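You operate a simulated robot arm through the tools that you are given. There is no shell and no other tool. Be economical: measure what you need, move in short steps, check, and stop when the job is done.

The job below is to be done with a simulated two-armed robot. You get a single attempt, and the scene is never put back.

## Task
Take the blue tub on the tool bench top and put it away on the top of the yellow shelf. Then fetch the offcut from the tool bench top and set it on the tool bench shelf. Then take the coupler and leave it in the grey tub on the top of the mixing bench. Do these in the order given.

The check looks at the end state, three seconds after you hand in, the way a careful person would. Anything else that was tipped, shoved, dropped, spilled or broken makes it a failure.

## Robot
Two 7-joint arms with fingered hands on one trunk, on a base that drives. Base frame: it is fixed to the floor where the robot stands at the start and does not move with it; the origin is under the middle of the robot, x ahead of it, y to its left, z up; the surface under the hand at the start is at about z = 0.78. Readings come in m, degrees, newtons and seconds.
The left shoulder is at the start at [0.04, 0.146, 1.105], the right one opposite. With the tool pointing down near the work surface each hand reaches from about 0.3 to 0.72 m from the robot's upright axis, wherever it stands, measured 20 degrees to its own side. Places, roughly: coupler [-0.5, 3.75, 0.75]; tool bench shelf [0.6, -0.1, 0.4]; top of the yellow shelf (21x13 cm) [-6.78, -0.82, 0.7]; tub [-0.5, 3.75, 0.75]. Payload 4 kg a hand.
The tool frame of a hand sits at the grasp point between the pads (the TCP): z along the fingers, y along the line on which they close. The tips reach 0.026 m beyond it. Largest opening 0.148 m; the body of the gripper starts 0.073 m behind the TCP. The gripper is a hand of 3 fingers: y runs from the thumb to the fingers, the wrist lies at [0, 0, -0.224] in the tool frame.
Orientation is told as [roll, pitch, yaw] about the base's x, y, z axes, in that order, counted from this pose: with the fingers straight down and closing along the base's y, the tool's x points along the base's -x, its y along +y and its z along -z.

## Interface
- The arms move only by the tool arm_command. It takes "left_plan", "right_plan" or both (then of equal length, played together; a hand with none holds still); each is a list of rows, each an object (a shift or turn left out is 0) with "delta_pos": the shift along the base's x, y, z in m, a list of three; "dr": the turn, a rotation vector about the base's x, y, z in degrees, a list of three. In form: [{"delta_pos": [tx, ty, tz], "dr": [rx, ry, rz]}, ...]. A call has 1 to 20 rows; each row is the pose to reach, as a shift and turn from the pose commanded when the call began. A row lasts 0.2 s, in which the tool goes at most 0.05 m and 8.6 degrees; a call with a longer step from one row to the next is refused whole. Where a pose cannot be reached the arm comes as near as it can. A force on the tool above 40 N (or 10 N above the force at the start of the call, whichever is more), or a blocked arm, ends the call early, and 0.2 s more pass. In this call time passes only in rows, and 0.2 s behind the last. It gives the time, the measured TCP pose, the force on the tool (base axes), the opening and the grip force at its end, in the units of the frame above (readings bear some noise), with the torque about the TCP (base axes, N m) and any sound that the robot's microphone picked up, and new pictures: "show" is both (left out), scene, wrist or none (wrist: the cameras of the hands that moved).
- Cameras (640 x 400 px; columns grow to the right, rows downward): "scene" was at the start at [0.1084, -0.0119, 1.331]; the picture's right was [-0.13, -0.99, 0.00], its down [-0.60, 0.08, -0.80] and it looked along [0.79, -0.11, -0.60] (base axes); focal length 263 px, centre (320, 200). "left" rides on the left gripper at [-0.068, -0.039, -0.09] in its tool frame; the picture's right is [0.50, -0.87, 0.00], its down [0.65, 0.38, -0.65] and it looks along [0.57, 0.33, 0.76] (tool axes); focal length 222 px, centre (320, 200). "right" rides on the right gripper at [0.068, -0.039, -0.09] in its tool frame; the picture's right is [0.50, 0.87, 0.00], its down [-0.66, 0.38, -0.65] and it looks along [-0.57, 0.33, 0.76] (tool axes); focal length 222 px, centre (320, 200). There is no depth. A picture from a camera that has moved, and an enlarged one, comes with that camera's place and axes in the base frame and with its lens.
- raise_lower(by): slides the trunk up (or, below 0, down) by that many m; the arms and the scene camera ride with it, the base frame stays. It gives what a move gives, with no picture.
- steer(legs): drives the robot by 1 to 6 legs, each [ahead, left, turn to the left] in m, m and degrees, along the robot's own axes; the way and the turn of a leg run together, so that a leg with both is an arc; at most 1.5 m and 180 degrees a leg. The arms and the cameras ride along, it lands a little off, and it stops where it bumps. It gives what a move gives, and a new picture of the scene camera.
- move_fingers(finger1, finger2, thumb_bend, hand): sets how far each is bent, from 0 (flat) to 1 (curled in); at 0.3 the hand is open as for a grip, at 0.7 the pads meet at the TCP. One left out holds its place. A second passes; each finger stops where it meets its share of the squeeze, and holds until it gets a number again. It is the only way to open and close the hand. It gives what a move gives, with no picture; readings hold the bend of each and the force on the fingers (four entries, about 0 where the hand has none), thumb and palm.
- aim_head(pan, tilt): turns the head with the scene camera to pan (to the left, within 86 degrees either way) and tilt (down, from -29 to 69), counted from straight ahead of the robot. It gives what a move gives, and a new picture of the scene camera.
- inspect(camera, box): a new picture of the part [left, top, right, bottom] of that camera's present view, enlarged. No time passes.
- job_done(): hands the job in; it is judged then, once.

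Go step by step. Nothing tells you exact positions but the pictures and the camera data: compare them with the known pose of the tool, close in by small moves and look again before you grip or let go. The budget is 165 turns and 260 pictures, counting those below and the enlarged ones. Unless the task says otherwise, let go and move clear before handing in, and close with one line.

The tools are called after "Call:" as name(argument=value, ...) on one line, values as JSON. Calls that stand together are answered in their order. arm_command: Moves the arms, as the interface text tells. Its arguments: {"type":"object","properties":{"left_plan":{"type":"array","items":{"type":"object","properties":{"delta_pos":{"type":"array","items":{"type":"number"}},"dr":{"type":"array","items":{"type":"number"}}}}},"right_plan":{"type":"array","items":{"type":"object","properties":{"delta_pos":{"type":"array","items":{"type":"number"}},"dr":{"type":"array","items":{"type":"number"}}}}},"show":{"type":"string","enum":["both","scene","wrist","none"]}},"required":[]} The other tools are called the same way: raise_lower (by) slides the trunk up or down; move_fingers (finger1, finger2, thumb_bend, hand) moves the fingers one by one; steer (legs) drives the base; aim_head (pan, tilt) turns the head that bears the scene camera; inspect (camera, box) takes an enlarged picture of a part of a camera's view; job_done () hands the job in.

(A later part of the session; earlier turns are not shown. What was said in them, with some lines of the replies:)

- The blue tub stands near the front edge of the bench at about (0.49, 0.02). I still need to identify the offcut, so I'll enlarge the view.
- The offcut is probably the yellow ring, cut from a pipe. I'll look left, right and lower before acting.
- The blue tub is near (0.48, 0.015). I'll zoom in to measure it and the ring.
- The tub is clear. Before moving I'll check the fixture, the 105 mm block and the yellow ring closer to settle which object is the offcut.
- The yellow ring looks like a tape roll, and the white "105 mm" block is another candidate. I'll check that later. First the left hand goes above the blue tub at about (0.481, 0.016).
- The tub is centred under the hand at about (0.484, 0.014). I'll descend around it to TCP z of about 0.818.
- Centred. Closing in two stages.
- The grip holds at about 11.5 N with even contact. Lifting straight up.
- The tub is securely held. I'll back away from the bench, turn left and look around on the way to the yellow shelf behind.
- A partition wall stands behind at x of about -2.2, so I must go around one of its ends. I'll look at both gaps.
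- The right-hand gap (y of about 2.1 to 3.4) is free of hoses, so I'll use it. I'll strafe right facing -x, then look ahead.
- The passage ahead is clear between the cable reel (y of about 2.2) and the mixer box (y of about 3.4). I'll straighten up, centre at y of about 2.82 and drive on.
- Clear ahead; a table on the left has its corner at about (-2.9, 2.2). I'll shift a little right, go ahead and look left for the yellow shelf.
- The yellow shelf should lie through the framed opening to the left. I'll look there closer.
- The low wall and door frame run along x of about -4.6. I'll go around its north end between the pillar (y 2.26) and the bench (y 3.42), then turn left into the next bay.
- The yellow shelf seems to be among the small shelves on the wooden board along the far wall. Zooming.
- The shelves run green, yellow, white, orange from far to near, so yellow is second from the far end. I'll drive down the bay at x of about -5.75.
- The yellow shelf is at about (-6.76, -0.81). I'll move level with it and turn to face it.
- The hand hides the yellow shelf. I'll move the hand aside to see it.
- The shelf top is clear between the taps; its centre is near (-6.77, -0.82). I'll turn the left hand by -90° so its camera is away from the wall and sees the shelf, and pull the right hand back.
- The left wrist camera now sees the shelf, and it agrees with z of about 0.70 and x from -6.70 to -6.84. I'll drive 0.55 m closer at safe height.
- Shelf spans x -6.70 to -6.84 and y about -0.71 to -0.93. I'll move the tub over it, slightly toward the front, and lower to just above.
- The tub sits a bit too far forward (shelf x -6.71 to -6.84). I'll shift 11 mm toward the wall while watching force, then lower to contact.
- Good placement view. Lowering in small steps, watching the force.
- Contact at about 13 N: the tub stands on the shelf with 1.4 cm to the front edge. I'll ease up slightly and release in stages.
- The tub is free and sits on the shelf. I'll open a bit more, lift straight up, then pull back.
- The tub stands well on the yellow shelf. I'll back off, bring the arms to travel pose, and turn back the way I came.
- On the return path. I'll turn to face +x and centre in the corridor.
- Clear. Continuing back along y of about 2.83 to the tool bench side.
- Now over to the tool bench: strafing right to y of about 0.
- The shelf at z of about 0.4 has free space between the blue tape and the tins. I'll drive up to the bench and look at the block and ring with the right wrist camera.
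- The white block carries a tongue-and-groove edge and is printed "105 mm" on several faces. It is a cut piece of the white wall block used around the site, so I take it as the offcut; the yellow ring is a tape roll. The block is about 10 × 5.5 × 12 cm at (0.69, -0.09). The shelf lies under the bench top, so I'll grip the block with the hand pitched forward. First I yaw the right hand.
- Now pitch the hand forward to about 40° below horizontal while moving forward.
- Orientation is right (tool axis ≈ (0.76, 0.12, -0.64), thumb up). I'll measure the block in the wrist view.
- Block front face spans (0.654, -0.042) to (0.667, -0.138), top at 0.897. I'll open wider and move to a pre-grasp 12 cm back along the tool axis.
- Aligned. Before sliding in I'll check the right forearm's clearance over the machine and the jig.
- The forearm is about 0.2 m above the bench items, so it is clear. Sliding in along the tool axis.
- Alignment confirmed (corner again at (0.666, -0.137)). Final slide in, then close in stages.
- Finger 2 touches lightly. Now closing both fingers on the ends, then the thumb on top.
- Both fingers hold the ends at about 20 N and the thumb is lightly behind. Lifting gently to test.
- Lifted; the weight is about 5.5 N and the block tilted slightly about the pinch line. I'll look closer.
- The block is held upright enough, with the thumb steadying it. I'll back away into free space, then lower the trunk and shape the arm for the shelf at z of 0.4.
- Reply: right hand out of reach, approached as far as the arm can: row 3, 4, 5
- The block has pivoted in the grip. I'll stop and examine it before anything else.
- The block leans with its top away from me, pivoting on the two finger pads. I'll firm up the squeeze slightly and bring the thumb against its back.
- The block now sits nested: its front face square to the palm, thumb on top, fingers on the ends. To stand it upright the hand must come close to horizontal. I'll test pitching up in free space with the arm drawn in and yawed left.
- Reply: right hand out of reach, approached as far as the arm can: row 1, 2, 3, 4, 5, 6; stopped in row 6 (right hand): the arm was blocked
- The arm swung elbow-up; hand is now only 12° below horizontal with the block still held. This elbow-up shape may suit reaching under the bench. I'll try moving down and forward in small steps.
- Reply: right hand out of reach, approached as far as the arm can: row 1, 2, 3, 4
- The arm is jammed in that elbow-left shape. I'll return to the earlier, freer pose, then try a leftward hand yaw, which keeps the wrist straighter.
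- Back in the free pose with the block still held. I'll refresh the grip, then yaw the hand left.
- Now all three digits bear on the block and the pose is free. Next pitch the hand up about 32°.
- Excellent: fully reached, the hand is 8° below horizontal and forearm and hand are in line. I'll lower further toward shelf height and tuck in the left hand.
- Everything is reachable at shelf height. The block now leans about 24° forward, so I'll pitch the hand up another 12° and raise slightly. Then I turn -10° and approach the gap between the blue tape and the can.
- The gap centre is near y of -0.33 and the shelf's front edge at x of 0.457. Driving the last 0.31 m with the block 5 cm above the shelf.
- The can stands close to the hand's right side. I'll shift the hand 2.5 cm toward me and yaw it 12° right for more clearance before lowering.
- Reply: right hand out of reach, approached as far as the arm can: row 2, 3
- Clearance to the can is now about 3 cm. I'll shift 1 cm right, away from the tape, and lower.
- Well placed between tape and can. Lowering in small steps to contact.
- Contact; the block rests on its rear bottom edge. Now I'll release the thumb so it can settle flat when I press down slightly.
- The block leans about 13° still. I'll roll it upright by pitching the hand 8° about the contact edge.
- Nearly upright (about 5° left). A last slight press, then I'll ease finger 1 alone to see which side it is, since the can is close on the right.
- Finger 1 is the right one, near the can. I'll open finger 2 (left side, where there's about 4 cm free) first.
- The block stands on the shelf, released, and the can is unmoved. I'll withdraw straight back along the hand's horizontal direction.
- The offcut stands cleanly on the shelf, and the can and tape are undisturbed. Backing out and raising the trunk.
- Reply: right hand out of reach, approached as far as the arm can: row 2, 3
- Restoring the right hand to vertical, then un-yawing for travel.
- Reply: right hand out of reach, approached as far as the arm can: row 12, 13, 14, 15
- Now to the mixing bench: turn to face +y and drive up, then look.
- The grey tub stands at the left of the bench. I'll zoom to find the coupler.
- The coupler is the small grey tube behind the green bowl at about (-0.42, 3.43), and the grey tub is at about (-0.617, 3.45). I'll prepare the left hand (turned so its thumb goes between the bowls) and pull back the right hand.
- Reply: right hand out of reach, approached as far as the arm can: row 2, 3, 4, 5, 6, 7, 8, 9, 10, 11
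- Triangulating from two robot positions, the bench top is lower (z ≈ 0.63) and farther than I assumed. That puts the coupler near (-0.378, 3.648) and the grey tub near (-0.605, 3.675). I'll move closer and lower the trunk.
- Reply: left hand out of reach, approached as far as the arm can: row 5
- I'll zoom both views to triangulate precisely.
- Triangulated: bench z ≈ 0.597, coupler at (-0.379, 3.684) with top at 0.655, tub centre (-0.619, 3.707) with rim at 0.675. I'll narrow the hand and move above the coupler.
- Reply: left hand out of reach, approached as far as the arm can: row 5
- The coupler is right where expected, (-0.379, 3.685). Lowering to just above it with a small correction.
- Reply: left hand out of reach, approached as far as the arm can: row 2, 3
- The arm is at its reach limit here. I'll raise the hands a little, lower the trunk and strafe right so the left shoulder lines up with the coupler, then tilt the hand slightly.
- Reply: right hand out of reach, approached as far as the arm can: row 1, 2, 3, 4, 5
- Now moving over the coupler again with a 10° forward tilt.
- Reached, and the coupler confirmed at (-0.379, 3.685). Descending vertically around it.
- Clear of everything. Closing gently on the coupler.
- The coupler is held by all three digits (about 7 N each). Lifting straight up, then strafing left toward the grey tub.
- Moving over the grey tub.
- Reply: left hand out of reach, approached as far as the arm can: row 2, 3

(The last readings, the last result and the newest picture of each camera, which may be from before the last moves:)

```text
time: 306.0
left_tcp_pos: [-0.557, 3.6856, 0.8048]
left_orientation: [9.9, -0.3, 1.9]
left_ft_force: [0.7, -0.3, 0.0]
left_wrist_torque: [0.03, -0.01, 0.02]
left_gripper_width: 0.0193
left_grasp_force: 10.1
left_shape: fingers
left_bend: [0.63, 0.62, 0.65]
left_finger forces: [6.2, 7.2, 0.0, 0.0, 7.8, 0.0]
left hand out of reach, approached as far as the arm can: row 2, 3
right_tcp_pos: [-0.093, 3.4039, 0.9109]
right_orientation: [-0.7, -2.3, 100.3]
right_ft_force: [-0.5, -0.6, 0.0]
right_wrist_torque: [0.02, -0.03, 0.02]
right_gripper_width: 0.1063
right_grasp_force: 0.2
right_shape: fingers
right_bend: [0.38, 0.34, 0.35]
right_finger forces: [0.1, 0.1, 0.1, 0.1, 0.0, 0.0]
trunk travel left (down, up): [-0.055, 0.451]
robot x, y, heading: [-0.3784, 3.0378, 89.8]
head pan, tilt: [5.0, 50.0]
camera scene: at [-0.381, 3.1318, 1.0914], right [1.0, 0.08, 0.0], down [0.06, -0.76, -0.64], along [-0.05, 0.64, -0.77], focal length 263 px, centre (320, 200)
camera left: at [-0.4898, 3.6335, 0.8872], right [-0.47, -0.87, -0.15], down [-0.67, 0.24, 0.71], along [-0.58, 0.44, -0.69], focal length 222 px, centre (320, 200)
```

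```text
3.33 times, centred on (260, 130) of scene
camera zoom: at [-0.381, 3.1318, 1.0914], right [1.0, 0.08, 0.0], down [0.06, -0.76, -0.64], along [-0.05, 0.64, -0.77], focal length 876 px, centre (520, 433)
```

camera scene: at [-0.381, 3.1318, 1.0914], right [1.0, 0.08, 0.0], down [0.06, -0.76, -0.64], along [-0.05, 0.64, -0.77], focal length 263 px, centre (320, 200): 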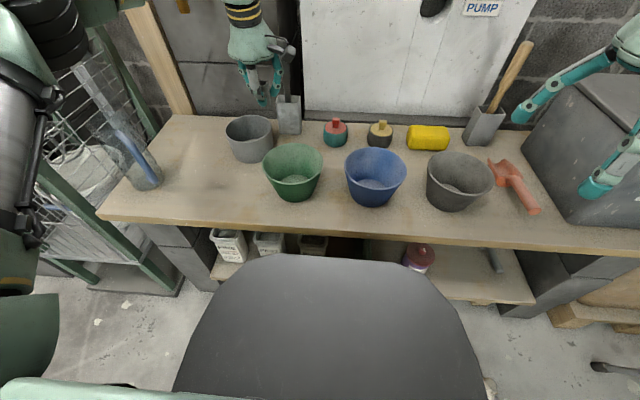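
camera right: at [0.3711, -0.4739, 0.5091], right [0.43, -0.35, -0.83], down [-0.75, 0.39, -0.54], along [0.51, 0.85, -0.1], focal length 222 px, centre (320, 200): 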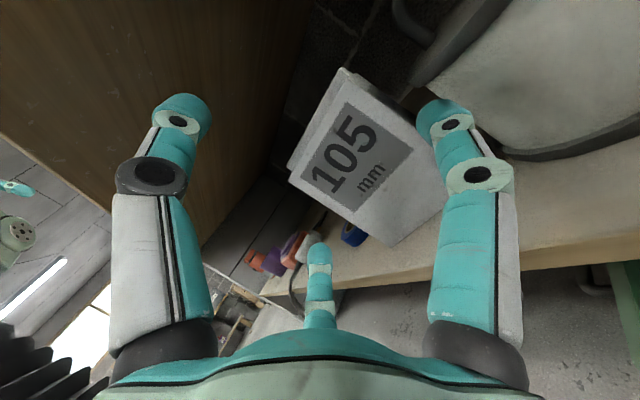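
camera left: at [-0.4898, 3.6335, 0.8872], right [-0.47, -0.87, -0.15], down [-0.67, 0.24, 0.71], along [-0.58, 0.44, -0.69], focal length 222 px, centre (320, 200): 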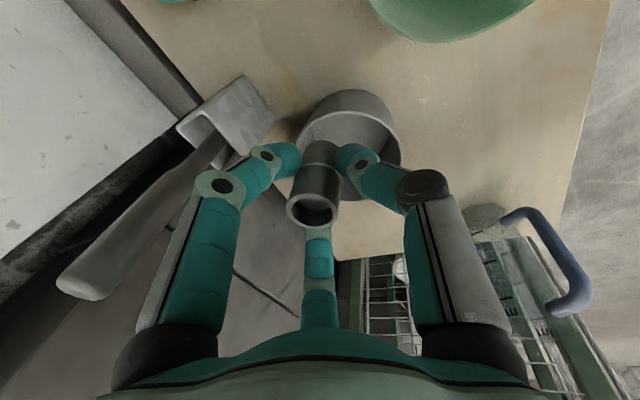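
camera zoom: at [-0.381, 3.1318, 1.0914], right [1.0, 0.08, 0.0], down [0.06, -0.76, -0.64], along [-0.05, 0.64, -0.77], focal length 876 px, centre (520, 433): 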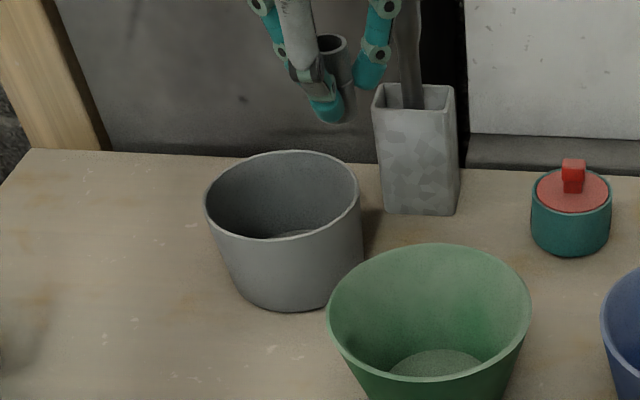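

The arm is at its sideways limit; the robot will strafe 6 cm left instead.

Call:
steer(legs=[[0, 0.063, 0]])

Call:
arm_command(left_plan=[{"delta_pos": [0, 0.01, -0.01]}, {"delta_pos": [0, 0.018, -0.02]}])

Call:
inspect(camera="scene", box=[200, 70, 360, 190])

```text
time: 307.0
left_tcp_pos: [-0.6211, 3.6863, 0.8051]
left_orientation: [10.0, -0.4, 1.8]
left_ft_force: [0.0, 0.1, 0.5]
left_wrist_torque: [-0.02, -0.02, 0.0]
left_gripper_width: 0.0195
left_grasp_force: 10.6
left_shape: fingers
left_bend: [0.63, 0.62, 0.65]
left_finger forces: [6.3, 7.2, 0.1, 0.0, 7.8, 0.0]
right_tcp_pos: [-0.1578, 3.4039, 0.9111]
right_orientation: [-0.8, -2.0, 100.3]
right_ft_force: [-0.3, 0.9, -0.5]
right_wrist_torque: [-0.03, -0.03, 0.02]
right_gripper_width: 0.1065
right_grasp_force: 0.2
right_shape: fingers
right_bend: [0.38, 0.34, 0.35]
right_finger forces: [0.0, 0.1, 0.1, 0.0, 0.0, 0.1]
trunk travel left (down, up): [-0.055, 0.451]
robot x, y, heading: [-0.4389, 3.0374, 90.1]
head pan, tilt: [5.0, 50.0]
camera scene: at [-0.445, 3.132, 1.0914], right [1.0, 0.08, 0.0], down [0.07, -0.76, -0.64], along [-0.05, 0.64, -0.77], focal length 263 px, centre (320, 200)
```

scene: 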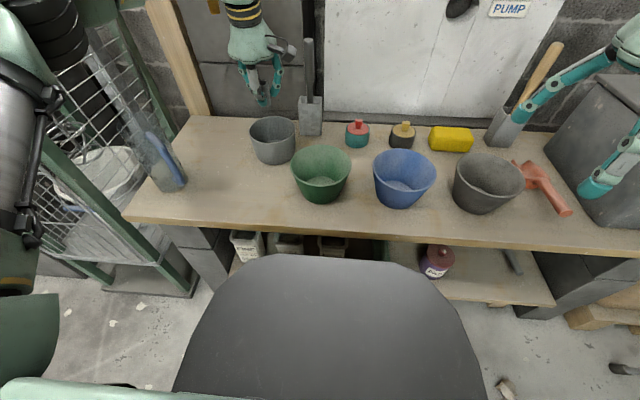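

```text
time: 307.6
left_tcp_pos: [-0.6205, 3.6912, 0.8004]
left_orientation: [10.2, -0.4, 1.9]
left_ft_force: [0.2, -0.4, 0.1]
left_wrist_torque: [0.01, 0.02, 0.0]
left_gripper_width: 0.0194
left_grasp_force: 10.6
left_shape: fingers
left_bend: [0.63, 0.62, 0.65]
left_finger forces: [6.4, 7.2, 0.1, 0.0, 7.8, 0.1]
left hand out of reach, approached as far as the arm can: row 1, 2
right_tcp_pos: [-0.157, 3.4046, 0.9119]
right_orientation: [-0.7, -2.2, 100.3]
right_ft_force: [-0.2, 0.0, -0.1]
right_wrist_torque: [-0.01, 0.0, 0.02]
right_gripper_width: 0.1062
right_grasp_force: 0.1
right_shape: fingers
right_bend: [0.38, 0.34, 0.35]
right_finger forces: [0.0, 0.0, 0.0, 0.0, 0.0, 0.0]
trunk travel left (down, up): [-0.055, 0.451]
robot x, y, heading: [-0.4388, 3.035, 90.1]
head pan, tilt: [5.0, 50.0]
camera scene: at [-0.4437, 3.132, 1.0914], right [1.0, 0.08, 0.0], down [0.06, -0.76, -0.64], along [-0.05, 0.64, -0.77], focal length 263 px, centre (320, 200)
camera left: at [-0.5529, 3.6388, 0.8826], right [-0.47, -0.87, -0.16], down [-0.67, 0.23, 0.71], along [-0.58, 0.44, -0.69], focal length 222 px, centre (320, 200)
```

scene: 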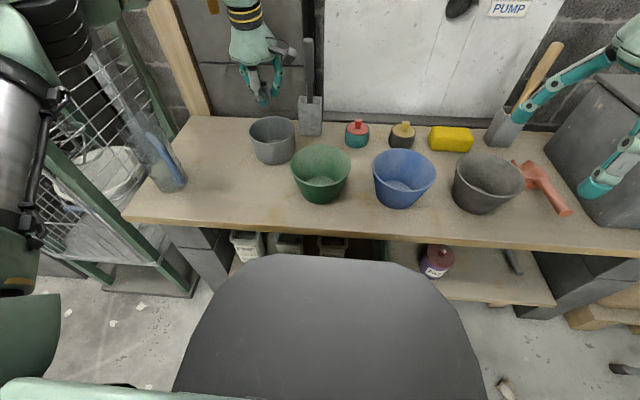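
left: 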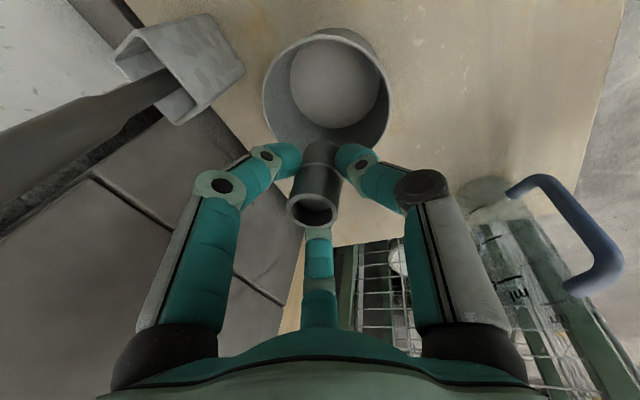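

```text
3.33 times, centred on (280, 130) of scene
camera zoom: at [-0.4437, 3.132, 1.0914], right [1.0, 0.08, 0.0], down [0.06, -0.76, -0.64], along [-0.05, 0.64, -0.77], focal length 876 px, centre (453, 433)
```

zoom: 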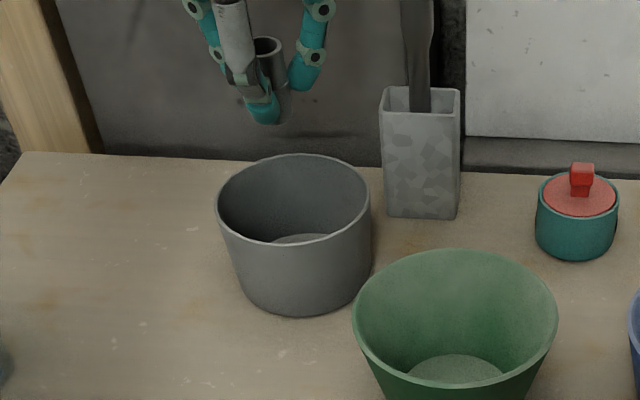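

The arm is near its limit at this height; lowering brings the wrist level with the shoulder and frees reach. Descending part-way, still above the rim.

Call:
arm_command(left_plan=[{"delta_pos": [0, 0.0, -0.025]}, {"delta_pos": [0, 0.005, -0.05]}, {"delta_pos": [0, 0.012, -0.062]}])

Call:
inspect(camera="scene", box=[200, 70, 360, 190])

```text
time: 308.4
left_tcp_pos: [-0.6196, 3.7031, 0.7374]
left_orientation: [10.1, -0.3, 1.8]
left_ft_force: [-0.9, 0.5, -0.3]
left_wrist_torque: [0.01, -0.01, 0.01]
left_gripper_width: 0.0194
left_grasp_force: 11.0
left_shape: fingers
left_bend: [0.63, 0.62, 0.65]
left_finger forces: [6.3, 7.3, 0.0, 0.0, 7.8, 0.1]
right_tcp_pos: [-0.1556, 3.4048, 0.9114]
right_orientation: [-0.7, -2.1, 100.4]
right_ft_force: [0.9, 0.2, -0.1]
right_wrist_torque: [0.02, -0.01, 0.0]
right_gripper_width: 0.1064
right_grasp_force: 0.0
right_shape: fingers
right_bend: [0.38, 0.34, 0.35]
right_finger forces: [0.1, 0.0, 0.0, 0.0, 0.0, 0.0]
trunk travel left (down, up): [-0.055, 0.451]
robot x, y, heading: [-0.4386, 3.0383, 90.0]
head pan, tilt: [5.0, 50.0]
camera scene: at [-0.4435, 3.1323, 1.0914], right [1.0, 0.08, 0.0], down [0.06, -0.76, -0.64], along [-0.05, 0.64, -0.77], focal length 263 px, centre (320, 200)
camera left: at [-0.5521, 3.6512, 0.8205], right [-0.47, -0.87, -0.15], down [-0.67, 0.24, 0.71], along [-0.58, 0.44, -0.69], focal length 222 px, centre (320, 200)
```

scene: 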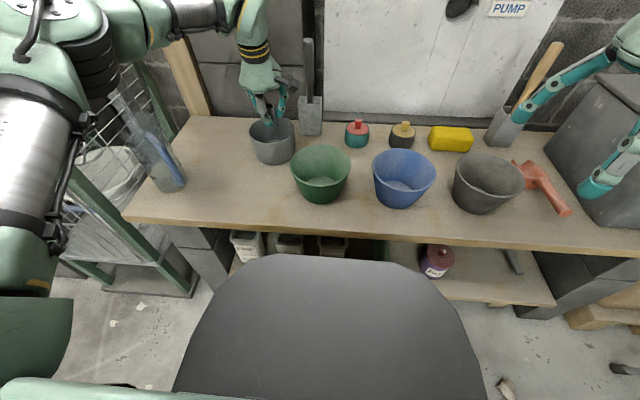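
left: 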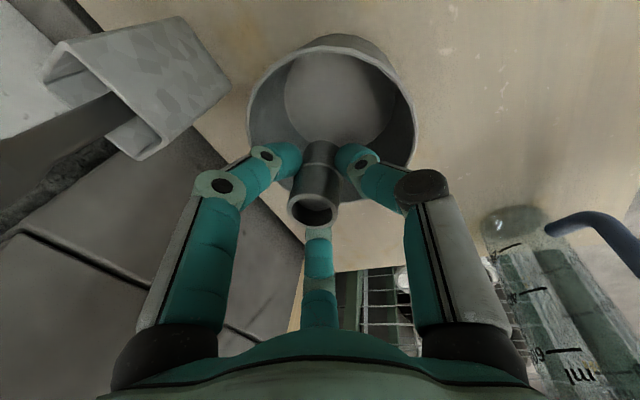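

```text
3.33 times, centred on (280, 130) of scene
camera zoom: at [-0.4435, 3.1323, 1.0914], right [1.0, 0.08, 0.0], down [0.06, -0.76, -0.64], along [-0.05, 0.64, -0.77], focal length 876 px, centre (453, 433)
```

zoom: 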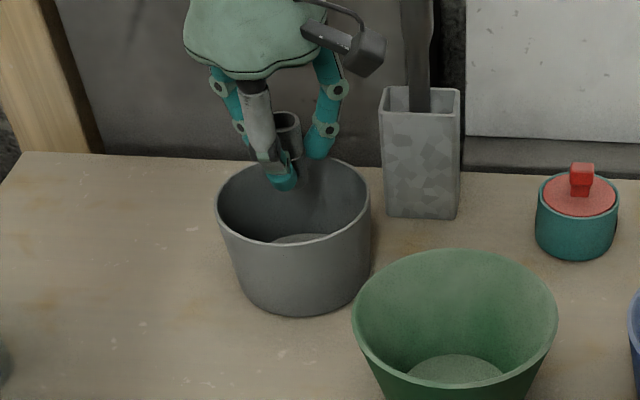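

Centred within a few mm. Lowering the coupler into the tub.

Call:
arm_command(left_plan=[{"delta_pos": [0.005, 0.0, -0.02]}, {"delta_pos": [0.007, 0.0, -0.04]}, {"delta_pos": [0.007, 0.0, -0.06]}, {"delta_pos": [0.007, 0, -0.074]}])

Call:
inspect(camera="scene", box=[200, 70, 360, 190])

```text
time: 309.4
left_tcp_pos: [-0.614, 3.7014, 0.6653]
left_orientation: [10.0, -0.3, 1.9]
left_ft_force: [-0.1, -1.3, -0.4]
left_wrist_torque: [0.02, -0.01, -0.01]
left_gripper_width: 0.0193
left_grasp_force: 10.6
left_shape: fingers
left_bend: [0.63, 0.62, 0.65]
left_finger forces: [6.3, 7.1, 0.0, 0.0, 7.7, 0.0]
right_tcp_pos: [-0.1559, 3.4054, 0.911]
right_orientation: [-0.7, -2.2, 100.3]
right_ft_force: [0.0, -0.7, -0.2]
right_wrist_torque: [0.01, -0.01, 0.0]
right_gripper_width: 0.1064
right_grasp_force: 0.1
right_shape: fingers
right_bend: [0.38, 0.34, 0.35]
right_finger forces: [0.1, 0.0, 0.0, 0.0, 0.1, 0.0]
trunk travel left (down, up): [-0.055, 0.451]
robot x, y, heading: [-0.4432, 3.0384, 89.9]
head pan, tilt: [5.0, 50.0]
camera scene: at [-0.4436, 3.1321, 1.0914], right [1.0, 0.08, 0.0], down [0.06, -0.76, -0.64], along [-0.05, 0.64, -0.77], focal length 263 px, centre (320, 200)
camera left: at [-0.546, 3.6501, 0.747], right [-0.47, -0.87, -0.15], down [-0.67, 0.24, 0.71], along [-0.58, 0.44, -0.69], focal length 222 px, centre (320, 200)
```

scene: 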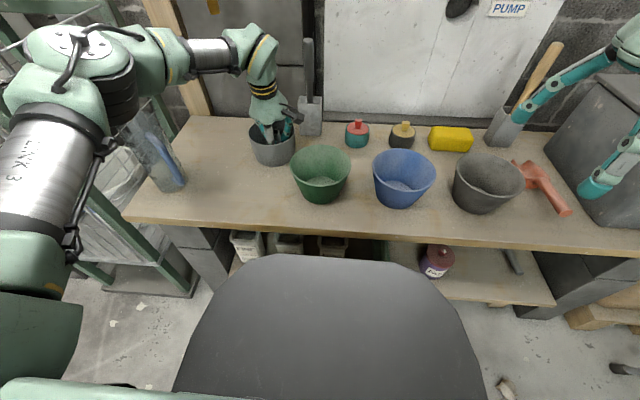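
left: 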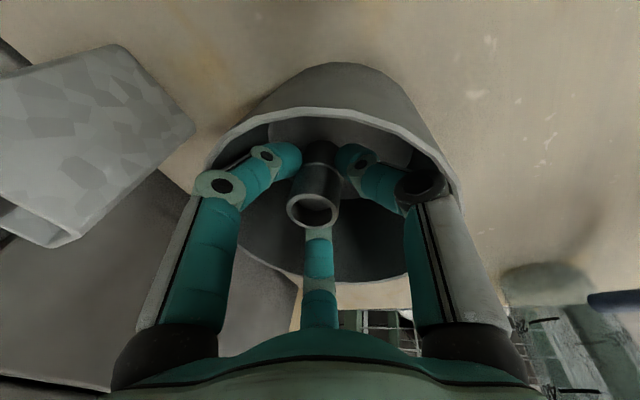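

```text
3.33 times, centred on (280, 130) of scene
camera zoom: at [-0.4436, 3.1321, 1.0914], right [1.0, 0.08, 0.0], down [0.06, -0.76, -0.64], along [-0.05, 0.64, -0.77], focal length 876 px, centre (453, 433)
```

zoom: 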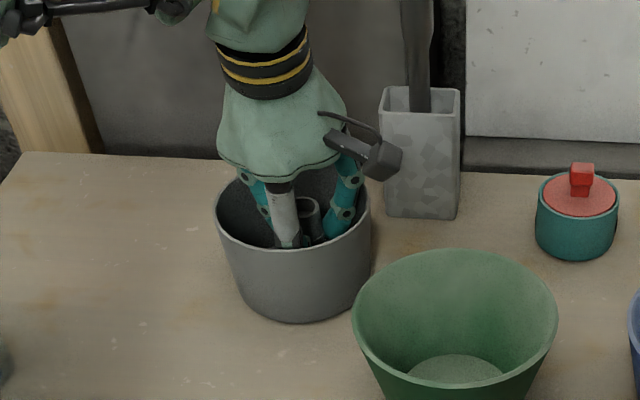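

The coupler is inside the tub about 1 cm above its floor. The knuckles are close to the rim, so I'll open only slightly.

Call:
move_fingers(hand="left", finger1=0.59, finger2=0.59, thumb_bend=0.6)

Call:
inspect(camera="left", box=[0, 0, 640, 400])

Call:
inspect(camera="scene", box=[220, 100, 340, 180])

```text
time: 310.4
left_tcp_pos: [-0.6143, 3.7018, 0.6657]
left_orientation: [10.0, -0.3, 1.9]
left_ft_force: [-0.3, -0.8, 0.6]
left_wrist_torque: [0.01, -0.02, 0.0]
left_gripper_width: 0.0301
left_grasp_force: 0.3
left_shape: fingers
left_bend: [0.59, 0.59, 0.6]
left_finger forces: [0.4, 0.0, 0.1, 0.0, 0.5, 0.0]
right_tcp_pos: [-0.1556, 3.4051, 0.9114]
right_orientation: [-0.7, -2.3, 100.3]
right_ft_force: [0.1, -0.3, -0.1]
right_wrist_torque: [0.0, 0.01, 0.0]
right_gripper_width: 0.1065
right_grasp_force: 0.1
right_shape: fingers
right_bend: [0.38, 0.34, 0.35]
right_finger forces: [0.0, 0.1, 0.0, 0.0, 0.1, 0.1]
trunk travel left (down, up): [-0.055, 0.451]
robot x, y, heading: [-0.4357, 3.0356, 89.7]
head pan, tilt: [5.0, 50.0]
```

```text
1.00 times, centred on (320, 200) of left (not enlarged: the box is as wide or as high as the picture)
camera zoom: at [-0.546, 3.6499, 0.7471], right [-0.47, -0.87, -0.15], down [-0.67, 0.24, 0.71], along [-0.58, 0.44, -0.69], focal length 222 px, centre (320, 200)
```

zoom: 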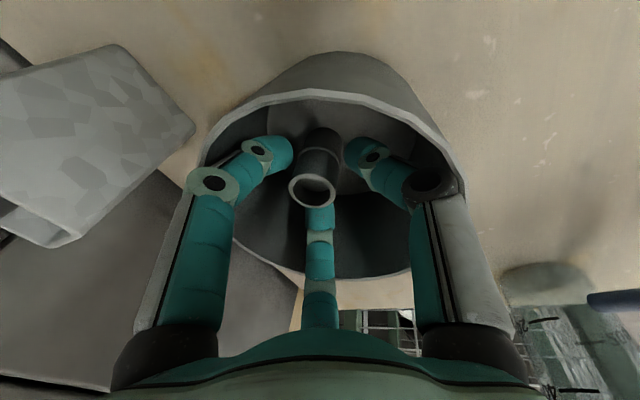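

```text
5.00 times, centred on (280, 140) of scene
camera zoom: at [-0.4436, 3.132, 1.0914], right [1.0, 0.08, 0.0], down [0.06, -0.76, -0.64], along [-0.05, 0.64, -0.77], focal length 1313 px, centre (520, 500)
```

zoom: 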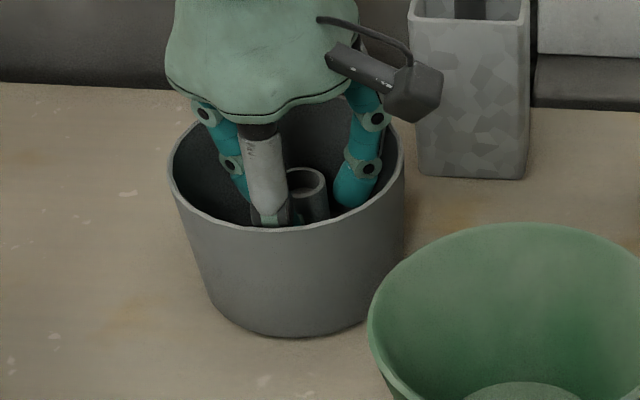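

Released. I'll lift 2 cm and check the coupler stays down before opening further.

Call:
arm_command(left_plan=[{"delta_pos": [0, 0, 0.008]}, {"delta_pos": [0, 0, 0.016]}, {"delta_pos": [0, 0, 0.024]}], show="wrist")

Call:
inspect(camera="scene", box=[220, 100, 340, 180])

```text
time: 311.2
left_tcp_pos: [-0.6138, 3.7025, 0.6895]
left_orientation: [9.9, -0.3, 1.9]
left_ft_force: [-0.3, 0.5, -0.1]
left_wrist_torque: [0.01, -0.01, 0.02]
left_gripper_width: 0.0305
left_grasp_force: 0.1
left_shape: fingers
left_bend: [0.59, 0.59, 0.6]
left_finger forces: [0.0, 0.0, 0.1, 0.1, 0.0, 0.0]
right_tcp_pos: [-0.1548, 3.4032, 0.9112]
right_orientation: [-0.7, -2.1, 100.3]
right_ft_force: [-0.2, 0.7, 0.3]
right_wrist_torque: [-0.02, 0.0, -0.04]
right_gripper_width: 0.1063
right_grasp_force: 0.1
right_shape: fingers
right_bend: [0.38, 0.34, 0.35]
right_finger forces: [0.0, 0.0, 0.0, 0.0, 0.1, 0.0]
trunk travel left (down, up): [-0.055, 0.451]
robot x, y, heading: [-0.4377, 3.0354, 89.9]
head pan, tilt: [5.0, 50.0]
camera left: at [-0.545, 3.6506, 0.7708], right [-0.47, -0.87, -0.15], down [-0.67, 0.24, 0.71], along [-0.58, 0.44, -0.69], focal length 222 px, centre (320, 200)
```

left: 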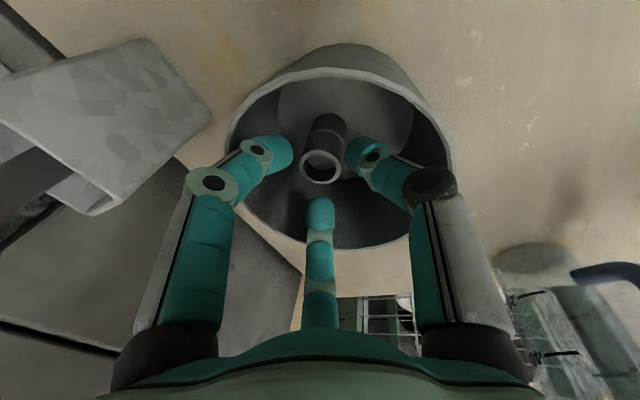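

```text
5.00 times, centred on (280, 140) of scene
camera zoom: at [-0.4435, 3.1319, 1.0915], right [1.0, 0.08, 0.0], down [0.06, -0.76, -0.64], along [-0.05, 0.64, -0.77], focal length 1313 px, centre (520, 500)
```

zoom: 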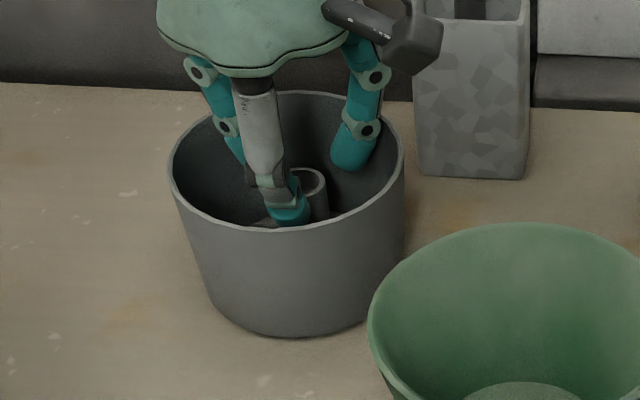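

The coupler stays standing in the tub. Lifting clear and backing away.

Call:
arm_command(left_plan=[{"delta_pos": [0, 0, 0.03]}, {"delta_pos": [0, 0, 0.06]}, {"delta_pos": [0, -0.005, 0.1]}, {"delta_pos": [0, -0.02, 0.14]}, {"delta_pos": [0, -0.05, 0.17]}, {"delta_pos": [0, -0.09, 0.19]}], show="none")

Call:
steer(legs=[[-0.35, 0, 0]])

Call:
inspect(camera="scene", box=[200, 60, 480, 220])

```text
time: 312.6
left_tcp_pos: [-0.6158, 3.6146, 0.8769]
left_orientation: [10.0, -0.3, 1.8]
left_ft_force: [-0.9, 0.1, 0.9]
left_wrist_torque: [-0.02, 0.04, 0.02]
left_gripper_width: 0.0306
left_grasp_force: 0.1
left_shape: fingers
left_bend: [0.59, 0.59, 0.6]
left_finger forces: [0.0, 0.0, 0.0, 0.0, 0.0, 0.0]
left hand out of reach, approached as far as the arm can: row 3, 4
right_tcp_pos: [-0.1558, 3.4037, 0.9115]
right_orientation: [-0.8, -2.2, 100.3]
right_ft_force: [-0.3, 0.4, 0.5]
right_wrist_torque: [-0.05, 0.01, -0.02]
right_gripper_width: 0.1064
right_grasp_force: 0.1
right_shape: fingers
right_bend: [0.38, 0.34, 0.35]
right_finger forces: [0.0, 0.0, 0.1, 0.1, 0.0, 0.0]
trunk travel left (down, up): [-0.055, 0.451]
robot x, y, heading: [-0.4419, 3.0331, 89.6]
head pan, tilt: [5.0, 50.0]
```

```text
time: 314.9
left_tcp_pos: [-0.6174, 3.2642, 0.8774]
left_orientation: [10.1, -0.4, 1.9]
left_ft_force: [-0.5, 0.6, -0.4]
left_wrist_torque: [0.02, 0.02, -0.01]
left_gripper_width: 0.0309
left_grasp_force: 0.0
left_shape: fingers
left_bend: [0.59, 0.59, 0.6]
left_finger forces: [0.1, 0.1, 0.0, 0.0, 0.0, 0.0]
right_tcp_pos: [-0.1567, 3.0546, 0.9115]
right_orientation: [-0.7, -2.2, 100.4]
right_ft_force: [-0.1, 0.7, -0.7]
right_wrist_torque: [0.01, -0.02, -0.01]
right_gripper_width: 0.1063
right_grasp_force: 0.1
right_shape: fingers
right_bend: [0.38, 0.34, 0.35]
right_finger forces: [0.0, 0.0, 0.0, 0.1, 0.0, 0.0]
trunk travel left (down, up): [-0.055, 0.451]
robot x, y, heading: [-0.4426, 2.6839, 89.8]
head pan, tilt: [5.0, 50.0]
camera scene: at [-0.4447, 2.7817, 1.0915], right [1.0, 0.08, 0.0], down [0.06, -0.76, -0.64], along [-0.05, 0.64, -0.77], focal length 263 px, centre (320, 200)
```

scene: 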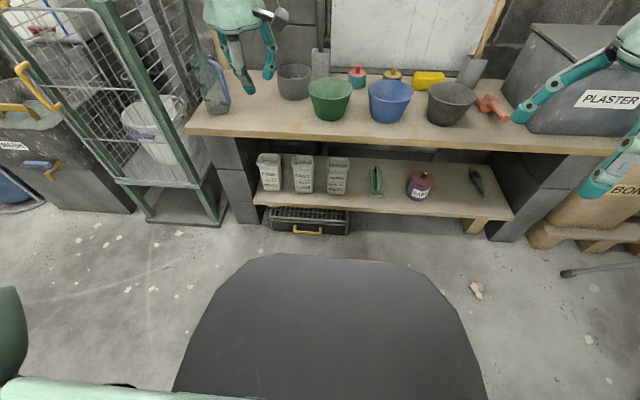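

```text
2.29 times, centred on (340, 140) of scene
camera zoom: at [-0.4447, 2.7817, 1.0915], right [1.0, 0.08, 0.0], down [0.06, -0.76, -0.64], along [-0.05, 0.64, -0.77], focal length 600 px, centre (274, 337)
```

zoom: 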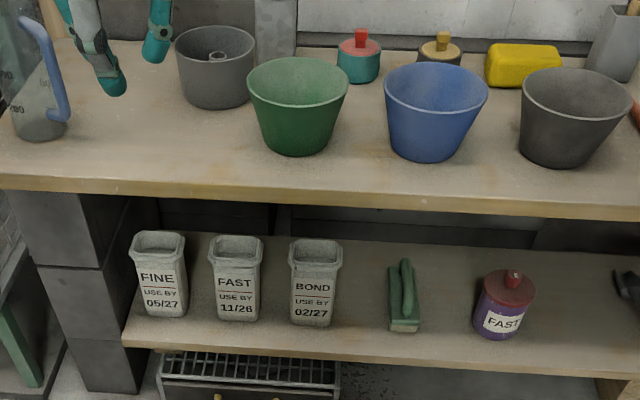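

The coupler is visible standing inside the grey tub, everything else on the bench is undisturbed, and both hands are clear. All three jobs are done in order, so I'm handing in.

Call:
job_done()

```text
The job is handed in.
```

I did all three jobs in order: the blue tub is on the top of the yellow shelf, the offcut is on the tool bench shelf, and the coupler is in the grey tub. Nothing was labelled "offcut", so I took it to be the white block marked "105 mm"; the grey tub shifted a few millimetres when I set the coupler in it.
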